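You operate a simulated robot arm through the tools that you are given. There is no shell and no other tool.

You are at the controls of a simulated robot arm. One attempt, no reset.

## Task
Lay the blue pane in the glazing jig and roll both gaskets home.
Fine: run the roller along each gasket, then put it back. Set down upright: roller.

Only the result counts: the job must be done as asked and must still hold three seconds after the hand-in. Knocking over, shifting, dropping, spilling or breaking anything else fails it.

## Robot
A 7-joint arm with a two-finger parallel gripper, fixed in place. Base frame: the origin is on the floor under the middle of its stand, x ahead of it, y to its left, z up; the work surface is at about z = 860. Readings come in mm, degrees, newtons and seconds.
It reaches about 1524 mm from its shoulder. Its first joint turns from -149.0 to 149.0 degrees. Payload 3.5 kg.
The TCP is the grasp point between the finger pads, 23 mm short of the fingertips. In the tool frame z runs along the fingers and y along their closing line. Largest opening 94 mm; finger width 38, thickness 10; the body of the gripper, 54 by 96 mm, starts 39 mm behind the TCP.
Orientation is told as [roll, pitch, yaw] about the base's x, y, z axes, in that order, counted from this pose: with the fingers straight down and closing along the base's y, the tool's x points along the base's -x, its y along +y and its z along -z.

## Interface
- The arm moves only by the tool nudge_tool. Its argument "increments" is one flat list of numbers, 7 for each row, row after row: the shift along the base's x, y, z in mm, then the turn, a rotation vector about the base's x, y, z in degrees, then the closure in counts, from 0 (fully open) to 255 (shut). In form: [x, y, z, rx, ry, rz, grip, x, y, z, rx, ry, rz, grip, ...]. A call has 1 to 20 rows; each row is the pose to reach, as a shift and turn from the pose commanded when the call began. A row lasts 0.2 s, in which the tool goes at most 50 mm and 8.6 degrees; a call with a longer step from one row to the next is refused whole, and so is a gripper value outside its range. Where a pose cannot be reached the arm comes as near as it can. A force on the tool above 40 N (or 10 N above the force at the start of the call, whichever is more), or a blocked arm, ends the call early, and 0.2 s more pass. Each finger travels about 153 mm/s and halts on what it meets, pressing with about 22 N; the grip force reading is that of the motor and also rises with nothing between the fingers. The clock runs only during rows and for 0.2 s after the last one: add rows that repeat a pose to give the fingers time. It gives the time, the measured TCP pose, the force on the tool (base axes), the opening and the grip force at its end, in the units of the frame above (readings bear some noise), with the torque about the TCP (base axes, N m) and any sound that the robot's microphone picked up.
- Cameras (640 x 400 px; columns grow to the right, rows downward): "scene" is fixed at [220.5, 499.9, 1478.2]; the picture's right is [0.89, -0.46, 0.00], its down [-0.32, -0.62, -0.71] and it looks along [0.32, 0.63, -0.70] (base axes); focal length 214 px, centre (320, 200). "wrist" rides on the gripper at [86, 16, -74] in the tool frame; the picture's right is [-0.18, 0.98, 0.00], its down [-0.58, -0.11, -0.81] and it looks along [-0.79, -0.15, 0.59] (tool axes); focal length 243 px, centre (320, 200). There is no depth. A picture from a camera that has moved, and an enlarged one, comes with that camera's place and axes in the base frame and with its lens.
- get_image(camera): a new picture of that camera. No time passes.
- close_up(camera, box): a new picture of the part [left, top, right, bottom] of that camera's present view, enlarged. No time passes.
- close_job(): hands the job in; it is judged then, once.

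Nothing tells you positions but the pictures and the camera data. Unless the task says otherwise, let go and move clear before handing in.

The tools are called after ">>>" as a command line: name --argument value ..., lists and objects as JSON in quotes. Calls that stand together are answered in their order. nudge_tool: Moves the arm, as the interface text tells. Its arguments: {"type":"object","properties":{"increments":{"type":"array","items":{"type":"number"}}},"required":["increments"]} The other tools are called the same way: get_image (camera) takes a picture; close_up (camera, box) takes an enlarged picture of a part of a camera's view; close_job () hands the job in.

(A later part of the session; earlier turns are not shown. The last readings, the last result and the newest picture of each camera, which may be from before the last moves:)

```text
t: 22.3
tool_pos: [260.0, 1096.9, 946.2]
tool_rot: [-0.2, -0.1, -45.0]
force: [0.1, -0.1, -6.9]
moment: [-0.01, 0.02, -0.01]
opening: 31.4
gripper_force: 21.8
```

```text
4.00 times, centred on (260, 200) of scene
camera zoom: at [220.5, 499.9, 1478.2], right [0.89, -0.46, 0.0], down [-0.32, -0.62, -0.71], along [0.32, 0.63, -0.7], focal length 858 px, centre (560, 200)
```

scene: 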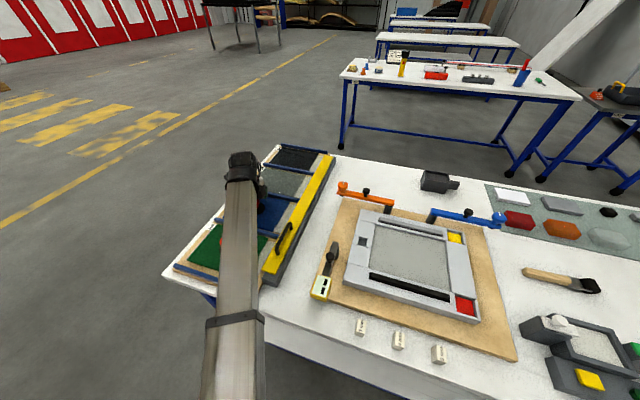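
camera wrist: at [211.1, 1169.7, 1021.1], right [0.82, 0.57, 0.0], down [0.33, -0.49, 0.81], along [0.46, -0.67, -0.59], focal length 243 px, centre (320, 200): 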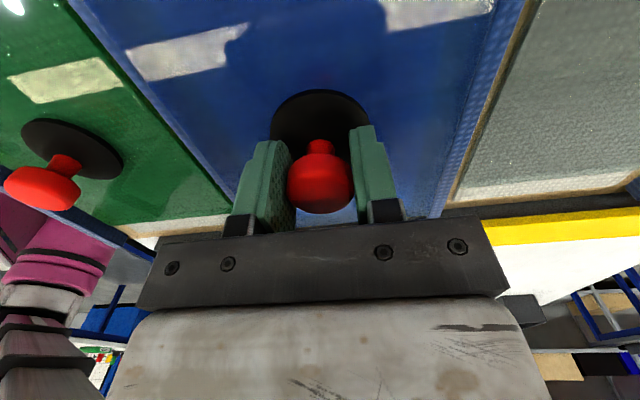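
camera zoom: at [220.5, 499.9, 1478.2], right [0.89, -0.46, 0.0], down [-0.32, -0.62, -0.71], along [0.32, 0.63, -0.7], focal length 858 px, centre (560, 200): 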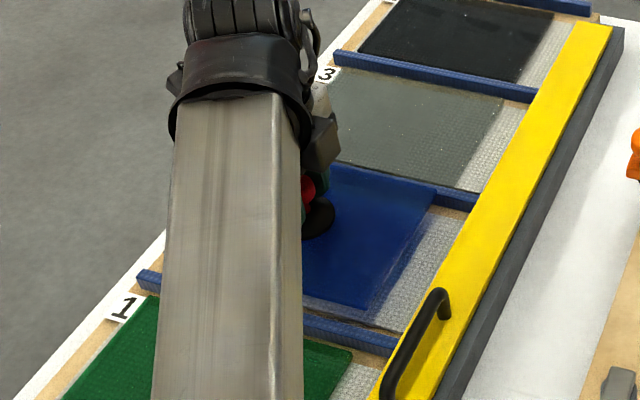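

The pane is lifted and steady. While the arm isn't blocking the scene camera, I'll take detailed close-ups of the jig opening to measure its corners.

>>> close_up --camera "scene" --box '[355, 205, 405, 240]'

>>> close_up --camera "scene" --box '[420, 220, 470, 255]'

>>> close_up --camera "scene" --box '[345, 250, 395, 285]'

>>> close_up --camera "scene" --box '[430, 275, 480, 310]'

```text
11.43 times, centred on (380, 222) of scene
camera zoom: at [220.5, 499.9, 1478.2], right [0.89, -0.46, 0.0], down [-0.32, -0.62, -0.71], along [0.32, 0.63, -0.7], focal length 2451 px, centre (-366, -57)
```

zoom: 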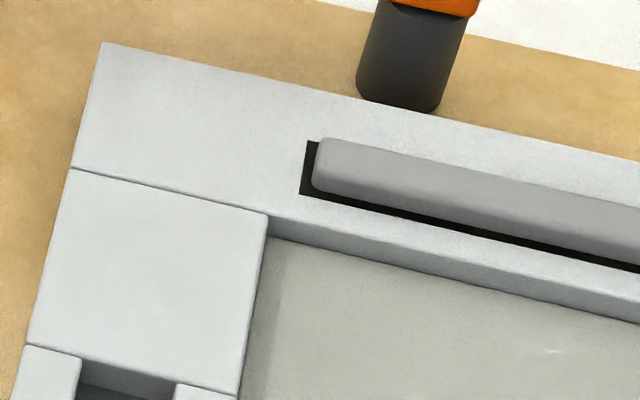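

```text
11.43 times, centred on (445, 238) of scene
camera zoom: at [220.5, 499.9, 1478.2], right [0.89, -0.46, 0.0], down [-0.32, -0.62, -0.71], along [0.32, 0.63, -0.7], focal length 2451 px, centre (-1109, -229)
```

zoom: 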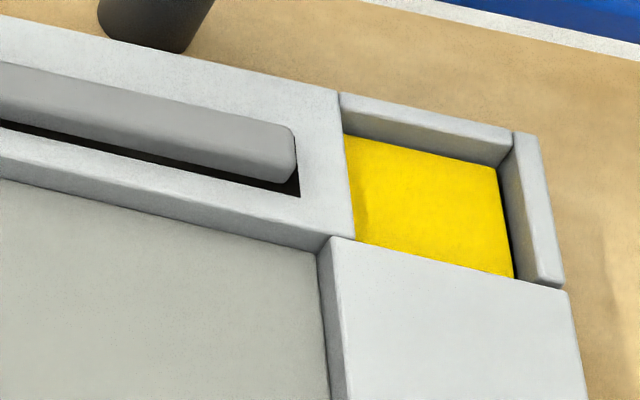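

```text
11.43 times, centred on (370, 268) of scene
camera zoom: at [220.5, 499.9, 1478.2], right [0.89, -0.46, 0.0], down [-0.32, -0.62, -0.71], along [0.32, 0.63, -0.7], focal length 2451 px, centre (-251, -571)
```

zoom: 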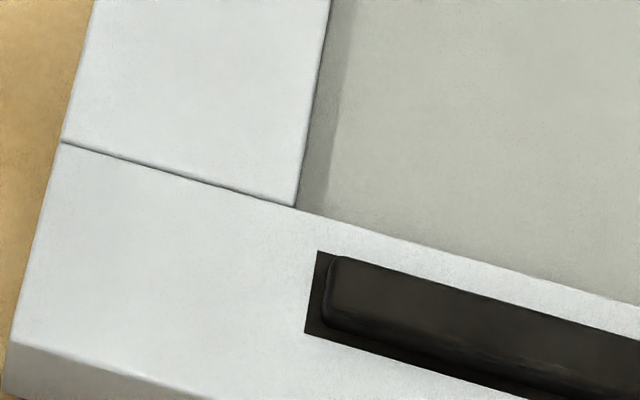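

```text
11.43 times, centred on (455, 292) of scene
camera zoom: at [220.5, 499.9, 1478.2], right [0.89, -0.46, 0.0], down [-0.32, -0.62, -0.71], along [0.32, 0.63, -0.7], focal length 2451 px, centre (-1223, -857)
```

zoom: 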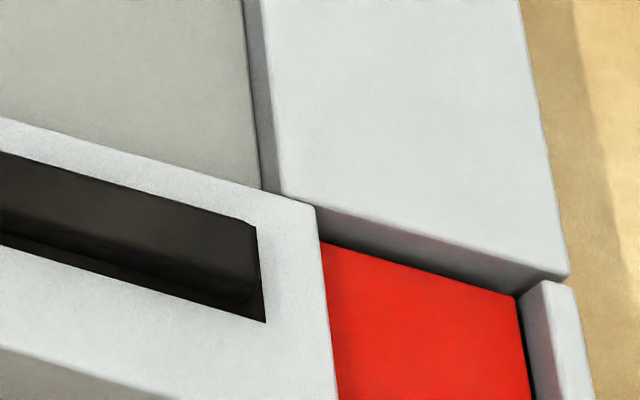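

The opening measures about 222×170 mm (p≈-160..61, q≈837..1007), with its floor around z≈898 and rails around z≈909. I'll check how the pane sits relative to the gripper, then raise it for transport.

>>> nudge_tool --increments '[0, 0, 5, 0, 0, 0, 255, 0, 0, 12, 0, 0, 0, 255, 0, 0, 22, 0, 0, 0, 255, 0, 0, 34, 0, 0, 0, 255, 0, 0, 46, 0, 0, 0, 255, 0, 0, 58, 0, 0, 0, 255, 0, 0, 70, 0, 0, 0, 255, 0, 0, 82, 0, 0, 0, 255, 0, 0, 90, 0, 0, 0, 255, 0, 0, 94, 0, 0, 0, 255, 0, 0, 94, 0, 0, 0, 255]'

>>> close_up --camera "wrist" --box '[0, 0, 640, 10]'

>>> get_image --camera "wrist"

>>> get_image --camera "scene"

```text
t: 24.7
tool_pos: [261.0, 1098.3, 1040.8]
tool_rot: [-0.1, 0.0, -45.1]
force: [-0.3, -0.4, -6.1]
moment: [-0.03, 0.0, -0.04]
opening: 31.3
gripper_force: 21.7
```

```text
1.00 times, centred on (320, 5) of wrist (not enlarged: the box is as wide or as high as the picture)
camera zoom: at [211.2, 1170.1, 1115.4], right [0.82, 0.57, 0.0], down [0.33, -0.49, 0.81], along [0.46, -0.67, -0.59], focal length 243 px, centre (320, 395)
```

zoom: 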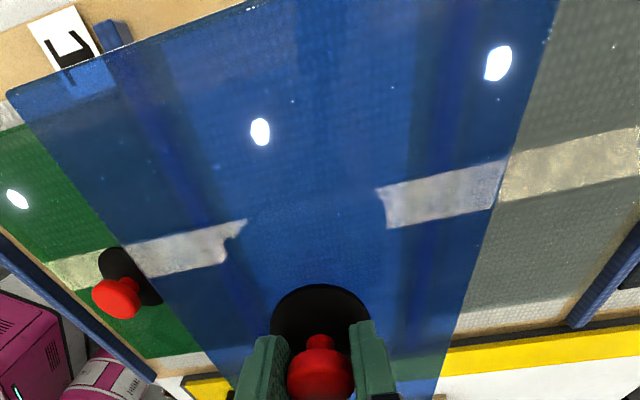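

```text
taken
camera wrist: at [211.2, 1170.1, 1115.4], right [0.82, 0.57, 0.0], down [0.33, -0.49, 0.81], along [0.46, -0.67, -0.59], focal length 243 px, centre (320, 200)
```

wrist: 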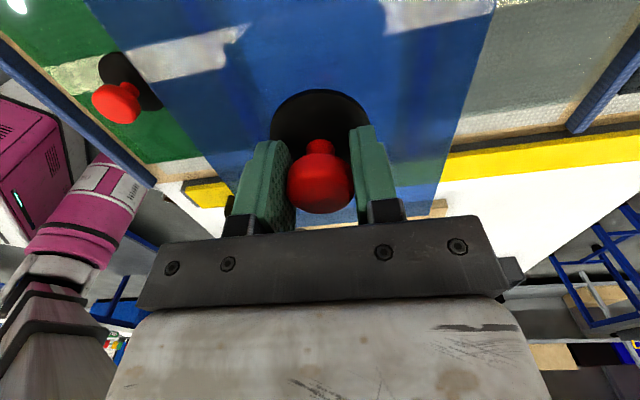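

```text
taken
```

scene: 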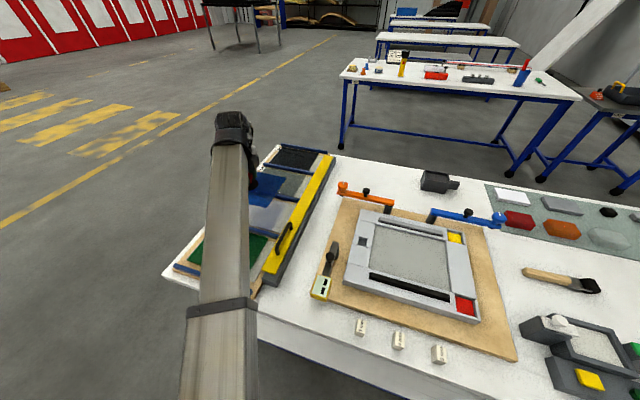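

Pane held steady. I'll zoom on its edges to check how it hangs in the gripper (tilt and offset) before transporting.

>>> close_up --camera "wrist" --box '[60, 0, 280, 220]'

>>> close_up --camera "wrist" --box '[360, 60, 560, 230]'

>>> close_up --camera "scene" --box '[220, 140, 320, 240]'

```text
1.82 times, centred on (170, 110) of wrist
camera zoom: at [211.2, 1170.1, 1115.4], right [0.82, 0.57, 0.0], down [0.33, -0.49, 0.81], along [0.46, -0.67, -0.59], focal length 441 px, centre (593, 364)
```

zoom: 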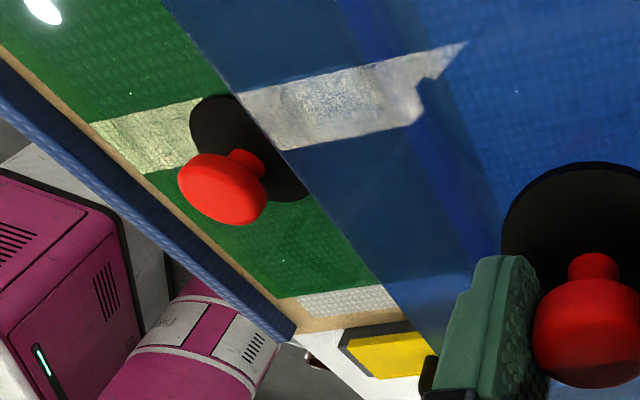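

```text
2.35 times, centred on (460, 145) of wrist
camera zoom: at [211.2, 1170.1, 1115.4], right [0.82, 0.57, 0.0], down [0.33, -0.49, 0.81], along [0.46, -0.67, -0.59], focal length 571 px, centre (-9, 329)
```

zoom: 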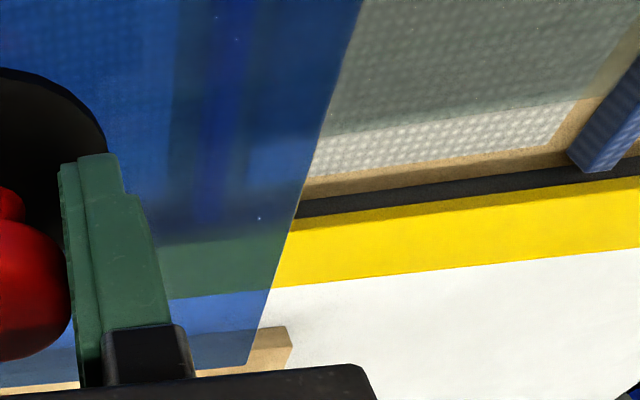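

```text
4.00 times, centred on (270, 190) of scene
camera zoom: at [220.5, 499.9, 1478.2], right [0.89, -0.46, 0.0], down [-0.32, -0.62, -0.71], along [0.32, 0.63, -0.7], focal length 858 px, centre (520, 240)
```

zoom: 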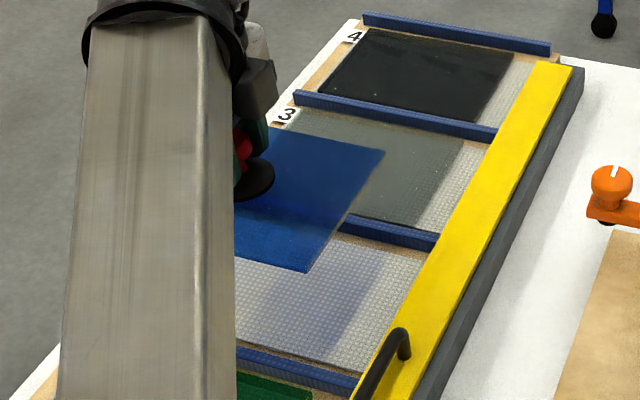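

The pane hangs flat and square, centred about 1.5 mm in +p from the TCP. I'll carry it smoothly at z≈1040 toward the jig.

>>> nudge_tool --increments '[3.5, -4.1, 0, 0, 0, 0, 255, 10.6, -12.3, 0, 0, 0, 0, 255, 21.3, -24.6, 0, 0, 0, 0, 255, 35.4, -40.9, 0, 0, 0, 0, 255, 53.1, -61.4, 0, 0, 0, 0, 255, 70.9, -81.9, 0, 0, 0, 0, 255, 88.6, -102.4, 0, 0, 0, 0, 255, 106.3, -122.8, 0, 0, 0, 0, 255, 124, -143.3, 0, 0, 0, 0, 255, 141.7, -163.8, 0, 0, 0, 0, 255, 159.4, -184.2, 0, 0, 0, 0, 255, 177.2, -204.7, 0, 0, 0, 0, 255, 191, -220.7, 0, 0, 0, 0, 255, 202, -233.4, 0, 0, 0, 0, 255, 209, -241.5, 0, 0, 0, 0, 255, 212.6, -245.6, 0, 0, 0, 0, 255, 212.6, -245.6, 0, 0, 0, 0, 255]'

>>> get_image --camera "wrist"

>>> get_image --camera "scene"

```text
t: 28.3
tool_pos: [473.1, 852.3, 1039.9]
tool_rot: [-0.1, -0.1, -45.0]
force: [-0.4, -0.5, -6.1]
moment: [0.0, 0.0, -0.03]
opening: 31.3
gripper_force: 22.1
```

```text
taken
camera wrist: at [423.3, 924.4, 1115.4], right [0.82, 0.57, 0.0], down [0.33, -0.49, 0.81], along [0.46, -0.67, -0.59], focal length 243 px, centre (320, 200)
```

wrist: 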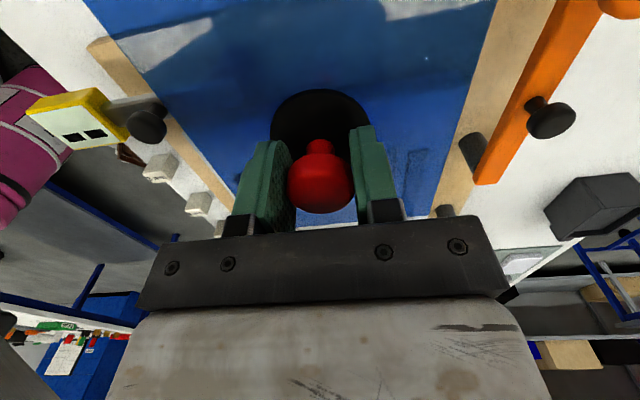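

```text
taken
```

scene: 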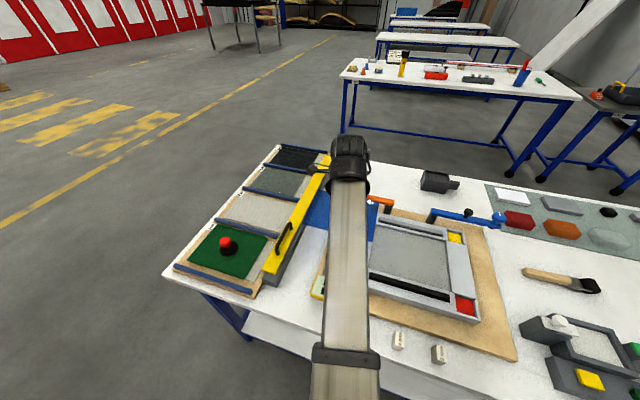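

The carry is smooth. Continuing to the spot above the opening.

>>> nudge_tool --increments '[2.8, -3.3, 0, 0, 0, 0, 255, 8.5, -9.9, 0, 0, 0, 0, 255, 18.4, -21.4, 0, 0, 0, 0, 255, 32.6, -37.9, 0, 0, 0, 0, 255, 49.6, -57.6, 0, 0, 0, 0, 255, 66.6, -77.4, 0, 0, 0, 0, 255, 83.6, -97.1, 0, 0, 0, 0, 255, 100.6, -116.9, 0, 0, 0, 0, 255, 116.2, -135, 0, 0, 0, 0, 255, 128.9, -149.8, 0, 0, 0, 0, 255, 137.4, -159.7, 0, 0, 0, 0, 255, 141.7, -164.6, 0, 0, 0, 0, 255, 141.7, -164.6, 0, 0, 0, 0, 255]'

>>> get_image --camera "wrist"

>>> close_up --camera "wrist" --box '[0, 0, 640, 10]'

>>> get_image --camera "scene"

```text
t: 31.1
tool_pos: [615.3, 686.4, 1040.9]
tool_rot: [0.0, -0.1, -45.0]
force: [-0.2, 0.0, -6.7]
moment: [0.0, 0.02, -0.02]
opening: 31.5
gripper_force: 22.1
```

```text
taken
camera wrist: at [565.3, 759.6, 1115.6], right [0.82, 0.57, 0.0], down [0.33, -0.49, 0.81], along [0.46, -0.67, -0.59], focal length 243 px, centre (320, 200)
```

wrist: 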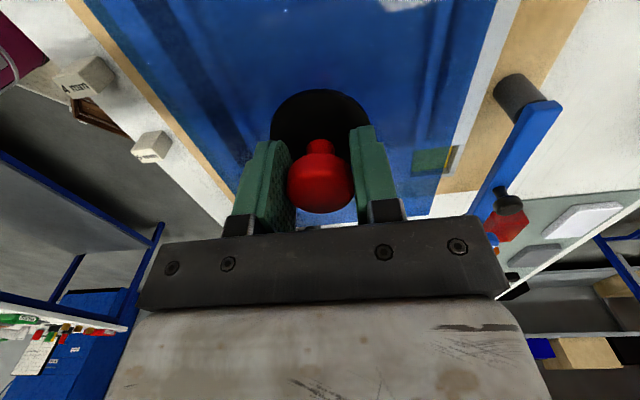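

```text
1.00 times, centred on (320, 5) of wrist (not enlarged: the box is as wide or as high as the picture)
camera zoom: at [565.3, 759.6, 1115.6], right [0.82, 0.57, 0.0], down [0.33, -0.49, 0.81], along [0.46, -0.67, -0.59], focal length 243 px, centre (320, 395)
```

zoom: 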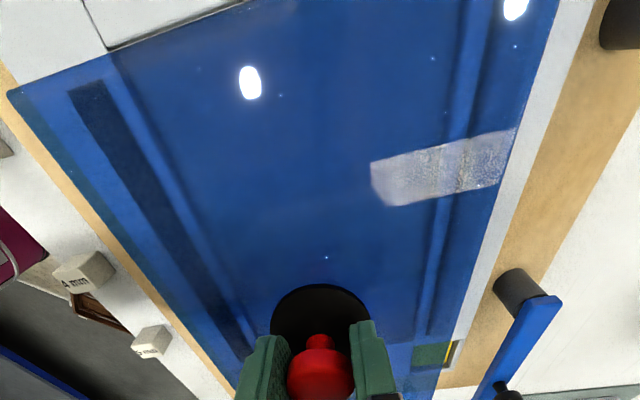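

```text
taken
```

scene: 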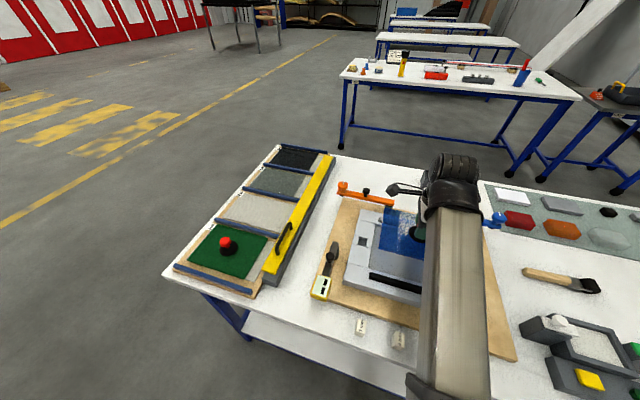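

I'm centred over the opening. Descending to about 15 mm above the expected resting height, then I'll check.

>>> nudge_tool --increments '[-0.2, 0.6, -6, 0, 0, 0, 255, -0.4, 1.3, -18, 0, 0, 0, 255, -0.4, 1.3, -34, 0, 0, 0, 255, -0.4, 1.3, -50, 0, 0, 0, 255, -0.4, 1.3, -64, 0, 0, 0, 255, -0.4, 1.3, -75, 0, 0, 0, 255, -0.4, 1.3, -82, 0, 0, 0, 255, -0.4, 1.3, -84, 0, 0, 0, 255, -0.4, 1.3, -84, 0, 0, 0, 255]'

>>> close_up --camera "wrist" --box '[0, 0, 640, 10]'

>>> close_up --camera "scene" --box '[340, 190, 500, 330]'

>>> close_up --camera "wrist" --box '[360, 60, 560, 230]'

```text
t: 33.1
tool_pos: [614.7, 688.7, 955.8]
tool_rot: [-0.1, -0.1, -45.1]
force: [-0.3, -0.6, -5.5]
moment: [0.03, 0.03, -0.01]
opening: 31.3
gripper_force: 21.8
```

```text
1.00 times, centred on (320, 5) of wrist (not enlarged: the box is as wide or as high as the picture)
camera zoom: at [565.0, 761.0, 1031.6], right [0.82, 0.57, 0.0], down [0.33, -0.49, 0.81], along [0.46, -0.67, -0.59], focal length 243 px, centre (320, 395)
```

zoom: 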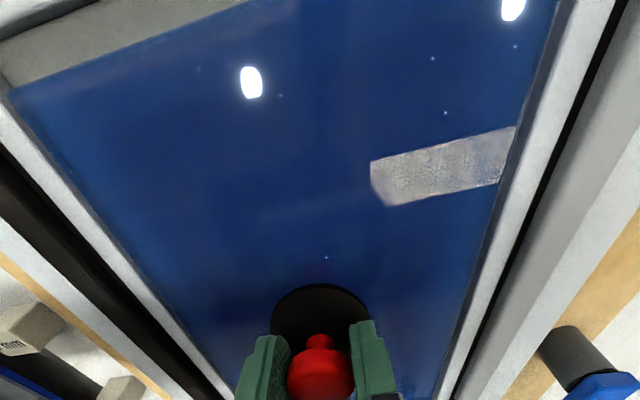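

```text
2.86 times, centred on (420, 260) of scene
camera zoom: at [220.5, 499.9, 1478.2], right [0.89, -0.46, 0.0], down [-0.32, -0.62, -0.71], along [0.32, 0.63, -0.7], focal length 613 px, centre (34, 29)
```

zoom: 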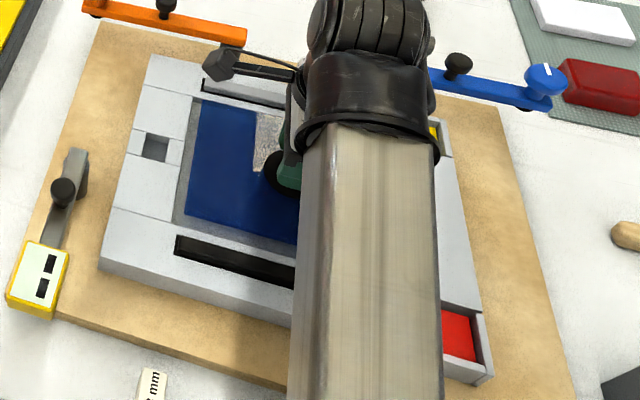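

```text
2.35 times, centred on (460, 145) of wrist
camera zoom: at [565.0, 761.0, 1031.6], right [0.82, 0.57, 0.0], down [0.33, -0.49, 0.81], along [0.46, -0.67, -0.59], focal length 571 px, centre (-9, 329)
```

zoom: 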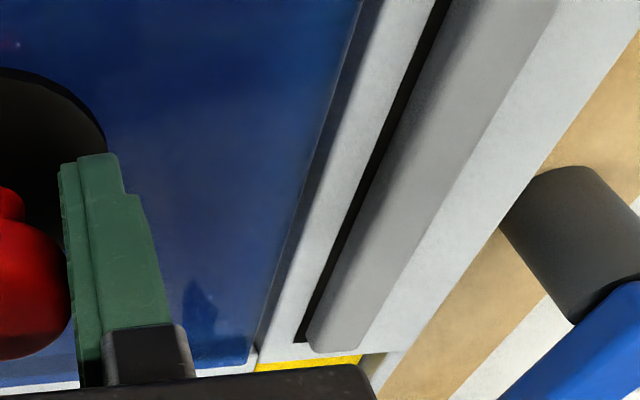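

The pane is inside the opening's outline with gaps all round. I'll lower in small steps and watch for the weight to transfer.

>>> nudge_tool --increments '[0, 0, -3, 0, 0, 0, 255, 0, 0, -6, 0, 0, 0, 255, 0, 0, -9, 0, 0, 0, 255, 0, 0, -11, 0, 0, 0, 255, 0, 0, -11, 0, 0, 0, 255]'

>>> nudge_tool --increments '[0, 0, -1, 0, 0, 0, 255, 0, 0, -2, 0, 0, 0, 255, 0, 0, -2, 0, 0, 0, 255]'

>>> nudge_tool --increments '[0, 0, -1, 0, 0, 0, 255, 0, 0, -2, 0, 0, 0, 255, 0, 0, -2, 0, 0, 0, 255]'

```text
t: 34.3
tool_pos: [614.0, 687.0, 944.4]
tool_rot: [-0.1, -0.1, -45.0]
force: [0.0, 0.4, -6.5]
moment: [0.0, 0.03, 0.0]
opening: 31.3
gripper_force: 22.6
```

```text
t: 35.1
tool_pos: [614.4, 687.9, 945.0]
tool_rot: [0.1, -0.1, -45.0]
force: [0.2, 1.1, 17.0]
moment: [0.01, -0.02, -0.02]
opening: 31.8
gripper_force: 21.9
```

```text
t: 35.9
tool_pos: [614.2, 689.2, 942.8]
tool_rot: [-0.1, 0.0, -45.0]
force: [2.1, 2.1, 17.3]
moment: [0.17, -0.19, -0.01]
opening: 31.2
gripper_force: 21.7
```

The force flipped to +17 N near z≈944, so the pane is resting on something. I'll check it's on the floor of the opening, not on a rail.

>>> close_up --camera "wrist" --box '[0, 0, 640, 10]'

>>> close_up --camera "scene" --box '[355, 205, 415, 285]'

>>> close_up --camera "wrist" --box '[360, 60, 560, 230]'

>>> close_up --camera "wrist" --box '[60, 0, 280, 220]'

```text
1.00 times, centred on (320, 5) of wrist (not enlarged: the box is as wide or as high as the picture)
camera zoom: at [565.0, 760.8, 1017.2], right [0.82, 0.57, 0.0], down [0.33, -0.49, 0.81], along [0.46, -0.67, -0.59], focal length 243 px, centre (320, 395)
```

zoom: 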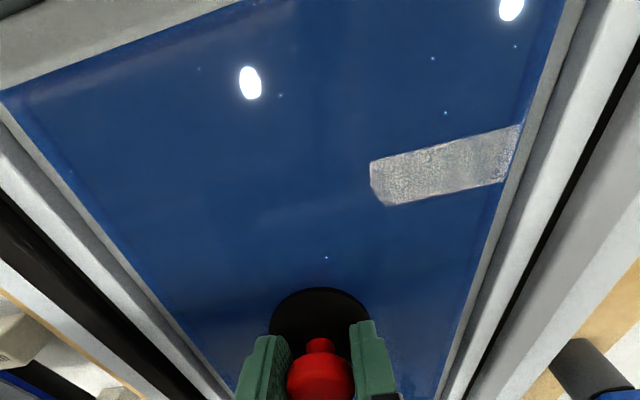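

```text
5.00 times, centred on (385, 245) of scene
camera zoom: at [220.5, 499.9, 1478.2], right [0.89, -0.46, 0.0], down [-0.32, -0.62, -0.71], along [0.32, 0.63, -0.7], focal length 1072 px, centre (-5, -25)
```

zoom: 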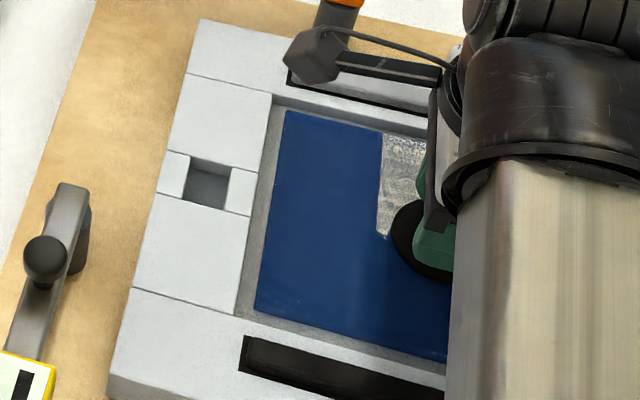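

```text
2.35 times, centred on (460, 145) of wrist
camera zoom: at [565.0, 760.8, 1017.2], right [0.82, 0.57, 0.0], down [0.33, -0.49, 0.81], along [0.46, -0.67, -0.59], focal length 571 px, centre (-9, 329)
```

zoom: 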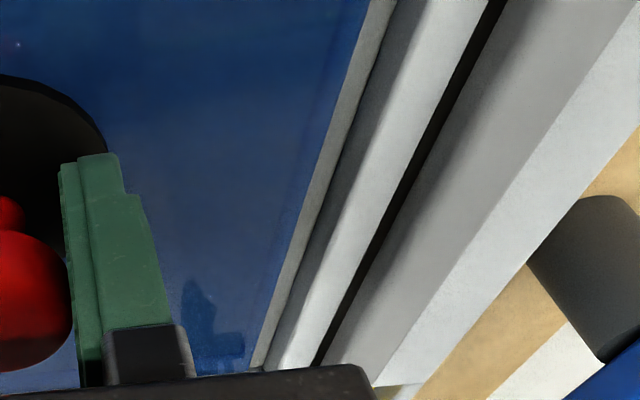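

```text
1.82 times, centred on (170, 110) of wrist
camera zoom: at [565.0, 760.8, 1017.2], right [0.82, 0.57, 0.0], down [0.33, -0.49, 0.81], along [0.46, -0.67, -0.59], focal length 441 px, centre (593, 364)
```

zoom: 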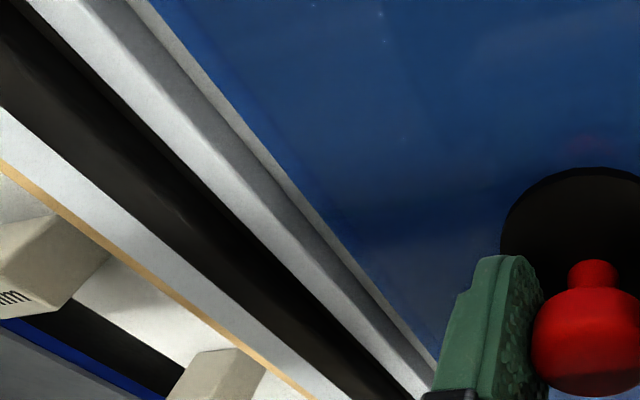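

The pane is on the floor of the opening with an even gap around it. I'll ease the downward load off, then open the fingers.

>>> nudge_tool --increments '[0, 0, 1.2, 0, 0, 0, 255, 0, 0, 1.2, 0, 0, 0, 255]'

```text
t: 36.5
tool_pos: [615.2, 687.6, 942.0]
tool_rot: [-0.2, -0.2, -45.0]
force: [2.8, 1.0, -0.3]
moment: [0.28, -0.39, 0.0]
opening: 31.7
gripper_force: 21.7
```

The vertical load is close to zero. Opening the gripper now.

>>> nudge_tool --increments '[0, 0, 0, 0, 0, 0, 160, 0, 0, 0, 0, 0, 0, 120, 0, 0, 0, 0, 0, 0, 60, 0, 0, 0, 0, 0, 0, 0, 0, 0, 0, 0, 0, 0, 0]'

>>> nudge_tool --increments '[0, 0, 10, 0, 0, 0, 0, 0, 0, 30, 0, 0, 0, 0, 0, 0, 60, 0, 0, 0, 0, 0, 0, 90, 0, 0, 0, 0, 0, 0, 110, 0, 0, 0, 0, 0, 0, 110, 0, 0, 0, 0]'

>>> get_image --camera "wrist"

>>> close_up --camera "wrist" --box '[0, 0, 640, 10]'

```text
t: 37.7
tool_pos: [614.1, 687.4, 943.5]
tool_rot: [-0.1, -0.1, -44.9]
force: [0.5, 0.8, 0.3]
moment: [0.0, -0.01, -0.02]
opening: 94.1
gripper_force: 0.1
```

```text
t: 39.1
tool_pos: [614.9, 686.3, 1052.8]
tool_rot: [0.0, 0.0, -45.0]
force: [0.3, 0.6, 0.0]
moment: [-0.03, 0.01, -0.01]
opening: 94.1
gripper_force: 0.0
```

```text
taken
camera wrist: at [565.3, 760.2, 1128.4], right [0.82, 0.57, 0.0], down [0.33, -0.49, 0.81], along [0.46, -0.67, -0.59], focal length 243 px, centre (320, 200)
```

wrist: 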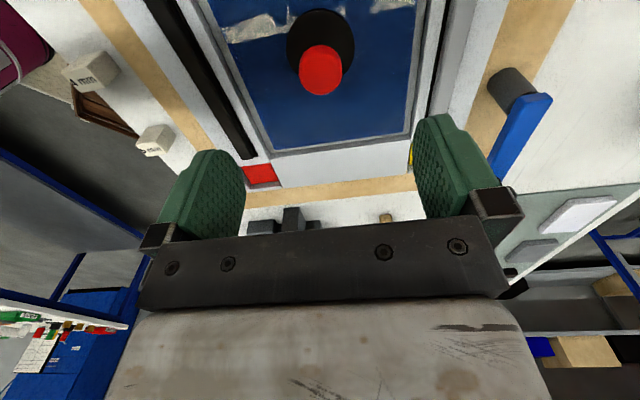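

```text
1.00 times, centred on (320, 5) of wrist (not enlarged: the box is as wide or as high as the picture)
camera zoom: at [565.3, 760.2, 1128.4], right [0.82, 0.57, 0.0], down [0.33, -0.49, 0.81], along [0.46, -0.67, -0.59], focal length 243 px, centre (320, 395)
```

zoom: 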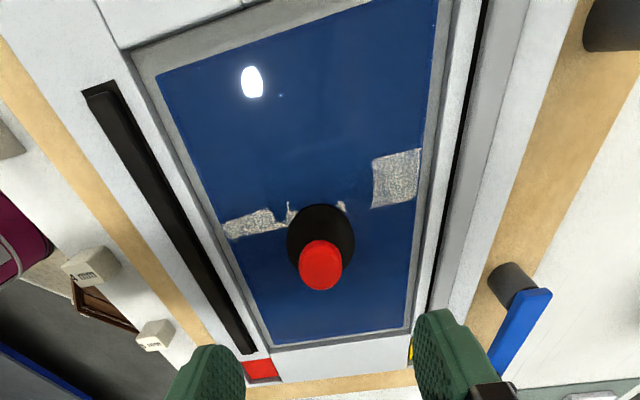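

The pane is seated in the opening. I'll zoom on the corners to confirm it's flat and well centred.

>>> close_up --camera "wrist" --box '[360, 90, 460, 160]'

>>> close_up --camera "wrist" --box '[230, 100, 330, 190]'

>>> close_up --camera "scene" --box '[355, 205, 415, 285]'

>>> close_up --camera "wrist" --box '[180, 0, 460, 80]'

```text
5.71 times, centred on (410, 125) of wrist
camera zoom: at [565.3, 760.2, 1128.4], right [0.82, 0.57, 0.0], down [0.33, -0.49, 0.81], along [0.46, -0.67, -0.59], focal length 1386 px, centre (-194, 629)
```

zoom: 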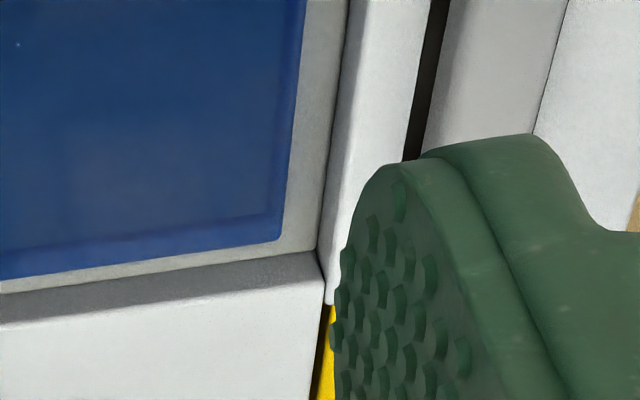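

```text
4.44 times, centred on (280, 145) of wrist
camera zoom: at [565.3, 760.2, 1128.4], right [0.82, 0.57, 0.0], down [0.33, -0.49, 0.81], along [0.46, -0.67, -0.59], focal length 1078 px, centre (498, 444)
```

zoom: 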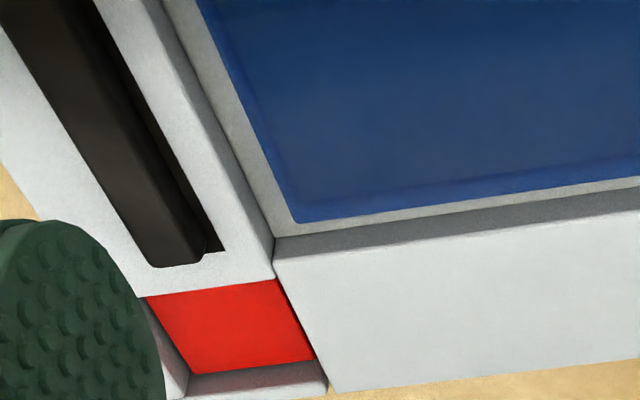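

```text
5.00 times, centred on (385, 245) of scene
camera zoom: at [220.5, 499.9, 1478.2], right [0.89, -0.46, 0.0], down [-0.32, -0.62, -0.71], along [0.32, 0.63, -0.7], focal length 1072 px, centre (-5, -25)
```

zoom: 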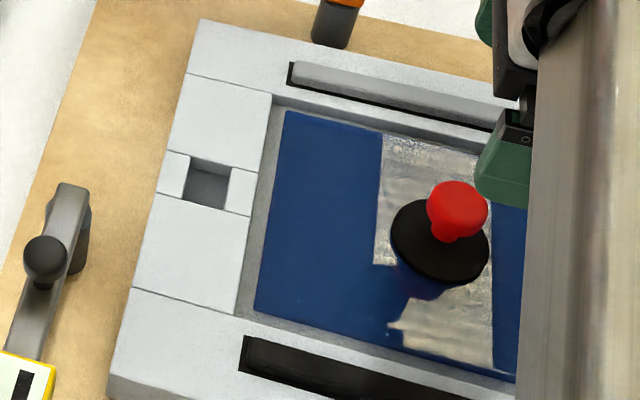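

```text
2.29 times, centred on (320, 40) of wrist
camera zoom: at [565.3, 760.2, 1128.4], right [0.82, 0.57, 0.0], down [0.33, -0.49, 0.81], along [0.46, -0.67, -0.59], focal length 555 px, centre (320, 566)
```

zoom: 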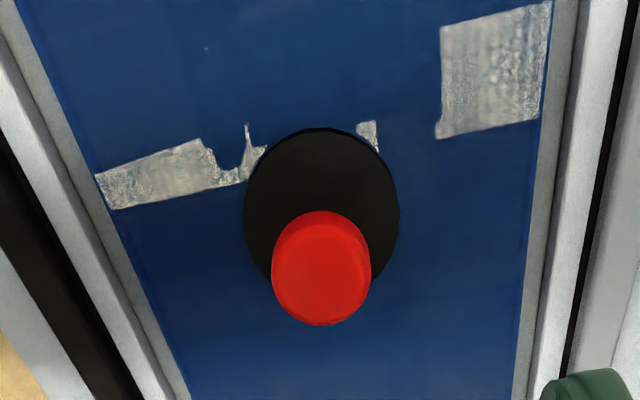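

The pane lies flat and well centred, with about 8 mm of gap on each side. Next is the roller, so I'll move to look at it.

>>> nudge_tool --increments '[14, -8.5, 10, 0, 0, 0, 0, 42, -25, 25, 0, 0, 0, 0, 75, -45, 40, 0, 0, 0, 0, 110, -66, 50, 0, 0, 0, 0, 145, -87, 50, 0, 0, 0, 0, 180, -108, 50, 0, 0, 0, 0, 215, -129, 50, 0, 0, 0, 0, 245, -147, 50, 0, 0, 0, 0, 270, -162, 50, 0, 0, 0, 0, 282.8, -169.7, 50, 0, 0, 0, 0, 282.8, -169.7, 50, 0, 0, 0, 0]'

>>> get_image --camera "wrist"

>>> get_image --camera "scene"

```text
t: 41.5
tool_pos: [898.1, 517.6, 1102.2]
tool_rot: [-0.1, -0.1, -45.1]
force: [-0.7, 0.3, 0.5]
moment: [0.05, 0.0, 0.02]
opening: 94.3
gripper_force: 0.0
```

```text
taken
camera wrist: at [848.4, 590.7, 1177.7], right [0.82, 0.57, 0.0], down [0.33, -0.49, 0.81], along [0.46, -0.67, -0.59], focal length 243 px, centre (320, 200)
```

wrist: 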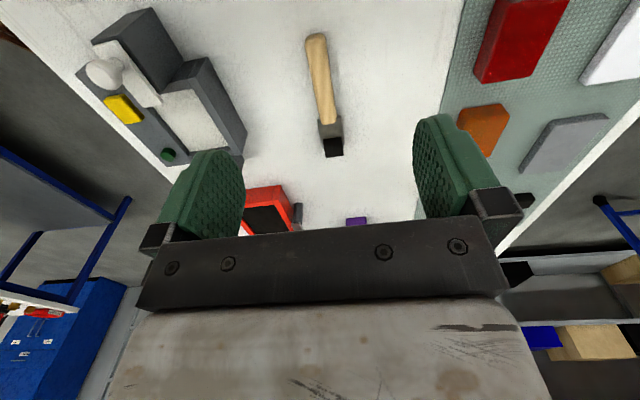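

```text
taken
```

scene: 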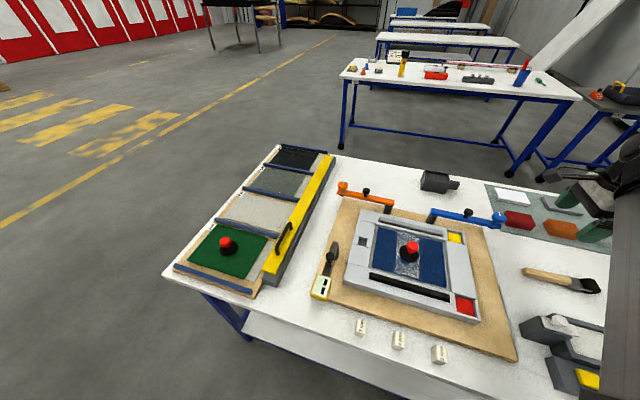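

>>> close_up --camera "wrist" --box '[270, 20, 380, 170]'

>>> close_up --camera "wrist" --box '[305, 100, 355, 165]'

>>> close_up --camera "scene" --box '[515, 255, 610, 305]'

>>> close_up --camera "scene" --box '[575, 268, 610, 298]'

```text
2.67 times, centred on (325, 95) of wrist
camera zoom: at [848.4, 590.7, 1177.7], right [0.82, 0.57, 0.0], down [0.33, -0.49, 0.81], along [0.46, -0.67, -0.59], focal length 647 px, centre (307, 480)
```

zoom: 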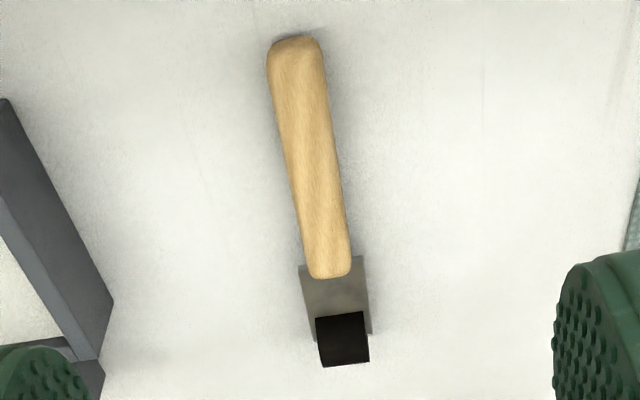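

```text
6.15 times, centred on (330, 132) of wrist
camera zoom: at [848.4, 590.7, 1177.7], right [0.82, 0.57, 0.0], down [0.33, -0.49, 0.81], along [0.46, -0.67, -0.59], focal length 1493 px, centre (258, 615)
```

zoom: 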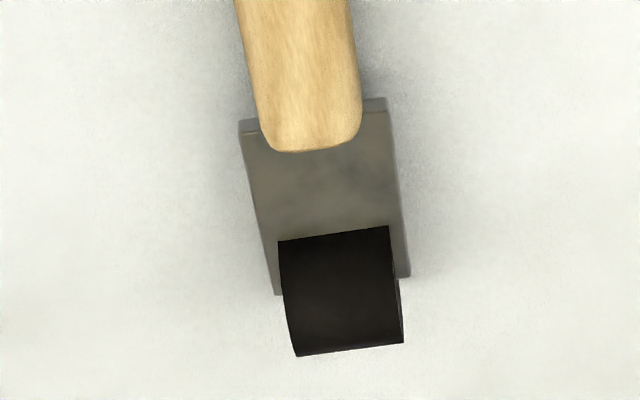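

```text
6.74 times, centred on (562, 280) of scene
camera zoom: at [220.5, 499.9, 1478.2], right [0.89, -0.46, 0.0], down [-0.32, -0.62, -0.71], along [0.32, 0.63, -0.7], focal length 1445 px, centre (-1314, -339)
```

zoom: 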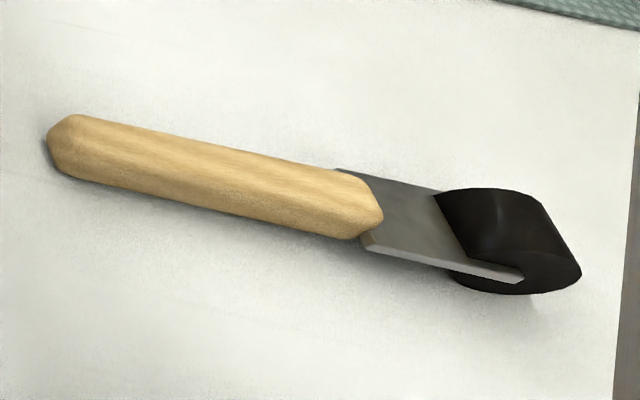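

```text
13.33 times, centred on (592, 283) of scene
camera zoom: at [220.5, 499.9, 1478.2], right [0.89, -0.46, 0.0], down [-0.32, -0.62, -0.71], along [0.32, 0.63, -0.7], focal length 2860 px, centre (-3313, -907)
```

zoom: 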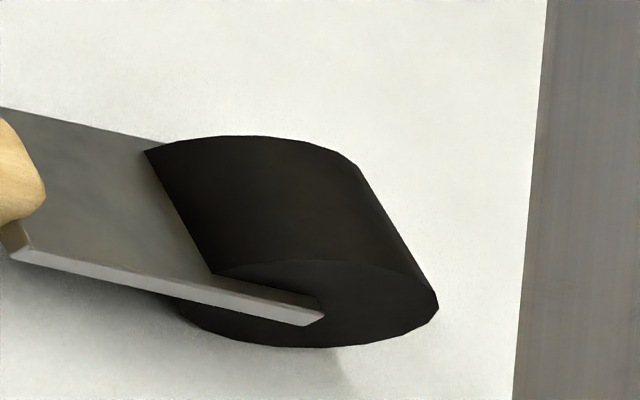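

The roller's handle lies along p (≈286–400) at q≈992, then a fork plate about 34 mm wide and a drum with its axle near p≈446. A grey swing lever stands in line with the near gasket's left end, so I'll have to roll with the handle tilted up. I'll get closer to measure the fork.

>>> nudge_tool --increments '[12, -14, -20, 0, 0, 0, 0, 24, -28, -40, 0, 0, 0, 0, 36, -42, -60, 0, 0, 0, 0, 48, -56, -80, 0, 0, 0, 0, 60, -70, -100, 0, 0, 0, 0, 72.1, -84.9, -120, 0, 0, 0, 0, 72.1, -84.9, -120, 0, 0, 0, 0]'

>>> get_image --camera "wrist"

>>> close_up --camera "wrist" --box '[250, 0, 390, 140]'

>>> close_up --camera "wrist" --box '[0, 0, 640, 10]'

```text
t: 43.1
tool_pos: [970.4, 433.0, 982.5]
tool_rot: [-0.1, -0.1, -45.0]
force: [0.2, 0.5, -0.4]
moment: [0.0, 0.01, 0.02]
opening: 94.1
gripper_force: 0.0
```

```text
taken
camera wrist: at [921.0, 505.2, 1056.8], right [0.82, 0.57, 0.0], down [0.33, -0.49, 0.81], along [0.46, -0.67, -0.59], focal length 243 px, centre (320, 200)
```

wrist: 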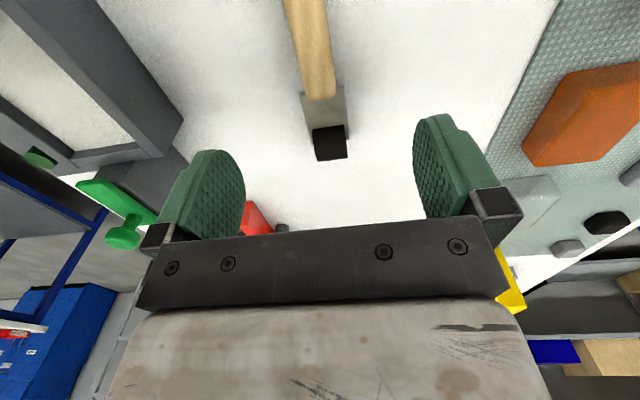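

```text
2.86 times, centred on (320, 70) of wrist
camera zoom: at [921.0, 505.2, 1056.8], right [0.82, 0.57, 0.0], down [0.33, -0.49, 0.81], along [0.46, -0.67, -0.59], focal length 693 px, centre (320, 571)
```

zoom: 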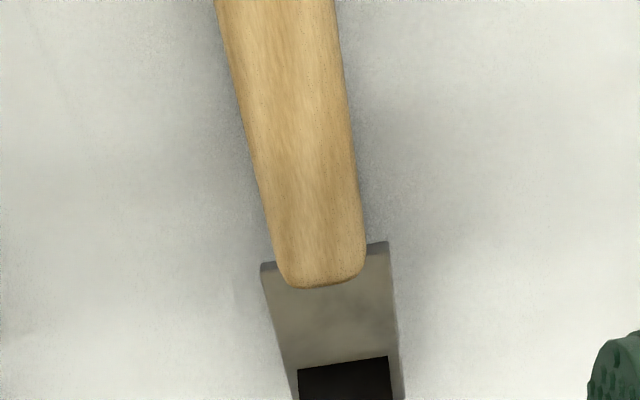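

```text
1.00 times, centred on (320, 5) of wrist (not enlarged: the box is as wide or as high as the picture)
camera zoom: at [921.0, 505.2, 1056.8], right [0.82, 0.57, 0.0], down [0.33, -0.49, 0.81], along [0.46, -0.67, -0.59], focal length 243 px, centre (320, 395)
```

zoom: 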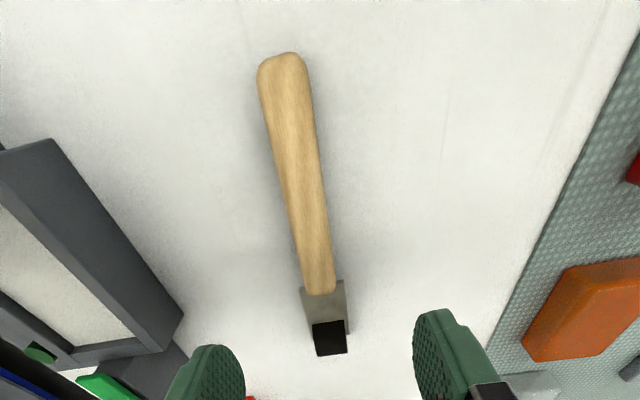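

The fork plate spans p≈393–445, q≈973.5–1008, at about z≈876. I'll grip the plate's edges close to the drum, at p≈424, so the rolling force has little leverage. Descending with the fingers open.

>>> nudge_tool --increments '[10, -10.7, 0, 0, 0, 0, 0, 20, -21.5, -10, 0, 0, 0, 0, 30, -32.2, -30, 0, 0, 0, 0, 30, -32.2, -50, 0, 0, 0, 0, 30, -32.2, -65, 0, 0, 0, 0, 30, -32.2, -75, 0, 0, 0, 0, 30, -32.2, -75, 0, 0, 0, 0]'

>>> get_image --camera "wrist"

>>> close_up --camera "wrist" --box '[220, 80, 420, 230]'

>>> close_up --camera "scene" --box '[540, 240, 640, 310]'

```text
t: 44.7
tool_pos: [999.4, 400.4, 907.1]
tool_rot: [-0.1, -0.2, -44.9]
force: [-0.2, 0.2, -0.7]
moment: [-0.02, -0.01, -0.01]
opening: 94.0
gripper_force: 0.1
```

```text
taken
camera wrist: at [949.9, 474.2, 982.5], right [0.82, 0.57, 0.0], down [0.33, -0.49, 0.81], along [0.46, -0.67, -0.59], focal length 243 px, centre (320, 200)
```

wrist: 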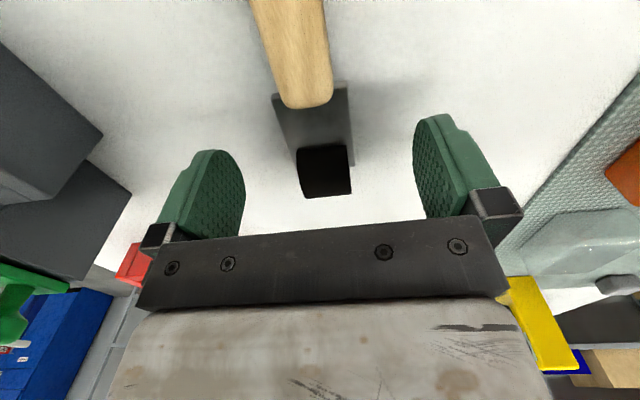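

```text
2.67 times, centred on (320, 155) of wrist
camera zoom: at [949.9, 474.2, 982.5], right [0.82, 0.57, 0.0], down [0.33, -0.49, 0.81], along [0.46, -0.67, -0.59], focal length 647 px, centre (320, 320)
```

zoom: 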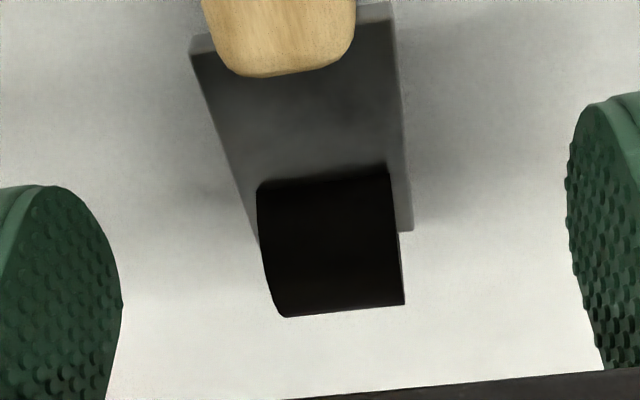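

```text
5.71 times, centred on (590, 275) of scene
camera zoom: at [220.5, 499.9, 1478.2], right [0.89, -0.46, 0.0], down [-0.32, -0.62, -0.71], along [0.32, 0.63, -0.7], focal length 1226 px, centre (-1223, -229)
```

zoom: 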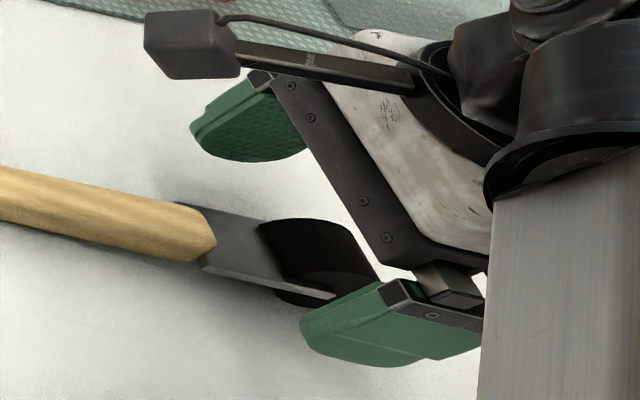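

Alignment looks good: the plate is centred between the fingers. Going down the last 20 mm and closing gently.

>>> nudge_tool --increments '[0, 0, -8, 0, 0, 0, 0, 0, 0, -15, 0, 0, 0, 0, 0, 0, -19, 0, 0, 0, 0, 0, 0, -19, 0, 0, 0, 0]'

>>> nudge_tool --increments '[0, 0, 0, 0, 0, 0, 100, 0, 0, 0, 0, 0, 0, 140, 0, 0, 0, 0, 0, 0, 160, 0, 0, 0, 0, 0, 0, 200, 0, 0, 0, 0, 0, 0, 255, 0, 0, 0, 0, 0, 0, 255]'

>>> close_up --camera "wrist" --box '[220, 80, 420, 230]'

>>> close_up --camera "scene" --box '[540, 240, 640, 310]'

```text
t: 45.7
tool_pos: [998.3, 401.6, 889.9]
tool_rot: [-0.1, -0.1, -45.0]
force: [0.2, -0.1, -0.1]
moment: [-0.03, 0.0, 0.01]
opening: 94.0
gripper_force: 0.1
```

```text
t: 47.1
tool_pos: [999.4, 400.8, 889.4]
tool_rot: [-0.2, 0.0, -45.1]
force: [0.3, -0.9, 0.9]
moment: [0.07, 0.08, 0.05]
opening: 28.0
gripper_force: 22.4
```

```text
2.67 times, centred on (320, 155) of wrist
camera zoom: at [950.0, 474.2, 963.9], right [0.82, 0.57, 0.0], down [0.33, -0.49, 0.81], along [0.46, -0.67, -0.59], focal length 647 px, centre (320, 320)
```

zoom: 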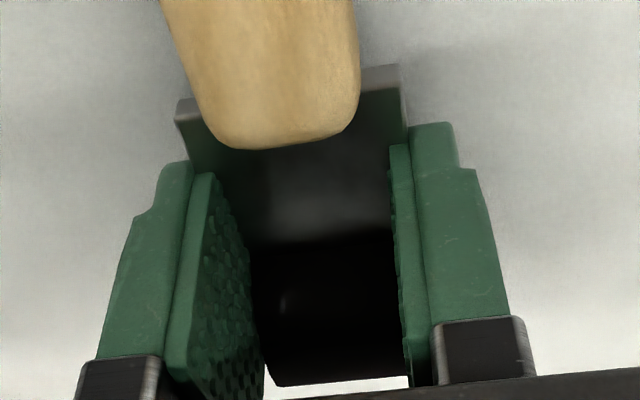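

```text
5.71 times, centred on (590, 275) of scene
camera zoom: at [220.5, 499.9, 1478.2], right [0.89, -0.46, 0.0], down [-0.32, -0.62, -0.71], along [0.32, 0.63, -0.7], focal length 1226 px, centre (-1223, -229)
```

zoom: 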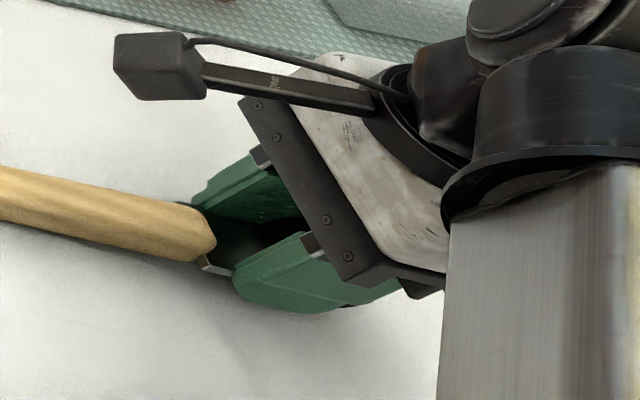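

The fingers stopped at 28 mm, narrower than the plate looks, so they may be on the drum's sides. I'll test with a very small lift and see whether the handle droops.

>>> nudge_tool --increments '[0, 0, 2, 0, 0, 0, 255, 0, 0, 4, 0, 0, 0, 255, 0, 0, 6, 0, 0, 0, 255, 0, 0, 8, 0, 0, 0, 255, 0, 0, 8, 0, 0, 0, 255]'

>>> close_up --camera "wrist" --box '[220, 80, 420, 230]'

>>> close_up --camera "scene" --box '[510, 240, 620, 310]'

>>> close_up --camera "wrist" --box '[0, 0, 640, 10]'

```text
t: 48.3
tool_pos: [999.5, 401.9, 897.4]
tool_rot: [0.0, -0.2, -45.0]
force: [1.2, -0.7, -1.7]
moment: [-0.06, -0.08, -0.02]
opening: 27.7
gripper_force: 22.3
```

```text
2.67 times, centred on (320, 155) of wrist
camera zoom: at [949.9, 474.5, 971.9], right [0.82, 0.57, 0.0], down [0.33, -0.49, 0.81], along [0.46, -0.67, -0.59], focal length 647 px, centre (320, 320)
```

zoom: 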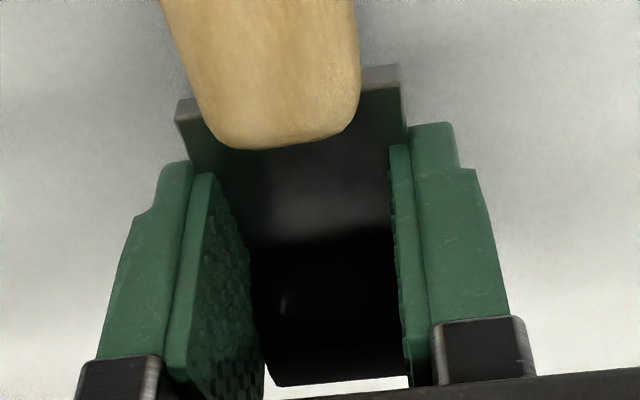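

```text
5.71 times, centred on (565, 275) of scene
camera zoom: at [220.5, 499.9, 1478.2], right [0.89, -0.46, 0.0], down [-0.32, -0.62, -0.71], along [0.32, 0.63, -0.7], focal length 1226 px, centre (-1080, -229)
```

zoom: 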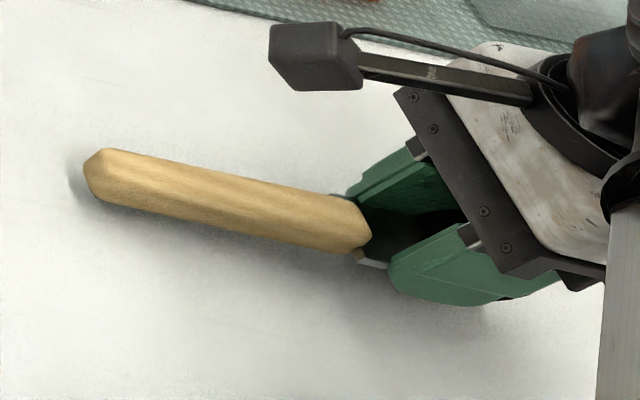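

```text
1.00 times, centred on (320, 5) of wrist (not enlarged: the box is as wide or as high as the picture)
camera zoom: at [949.9, 474.5, 971.9], right [0.82, 0.57, 0.0], down [0.33, -0.49, 0.81], along [0.46, -0.67, -0.59], focal length 243 px, centre (320, 395)
```

zoom: 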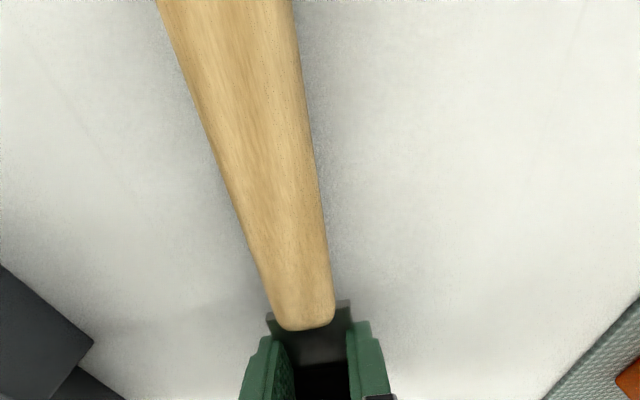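

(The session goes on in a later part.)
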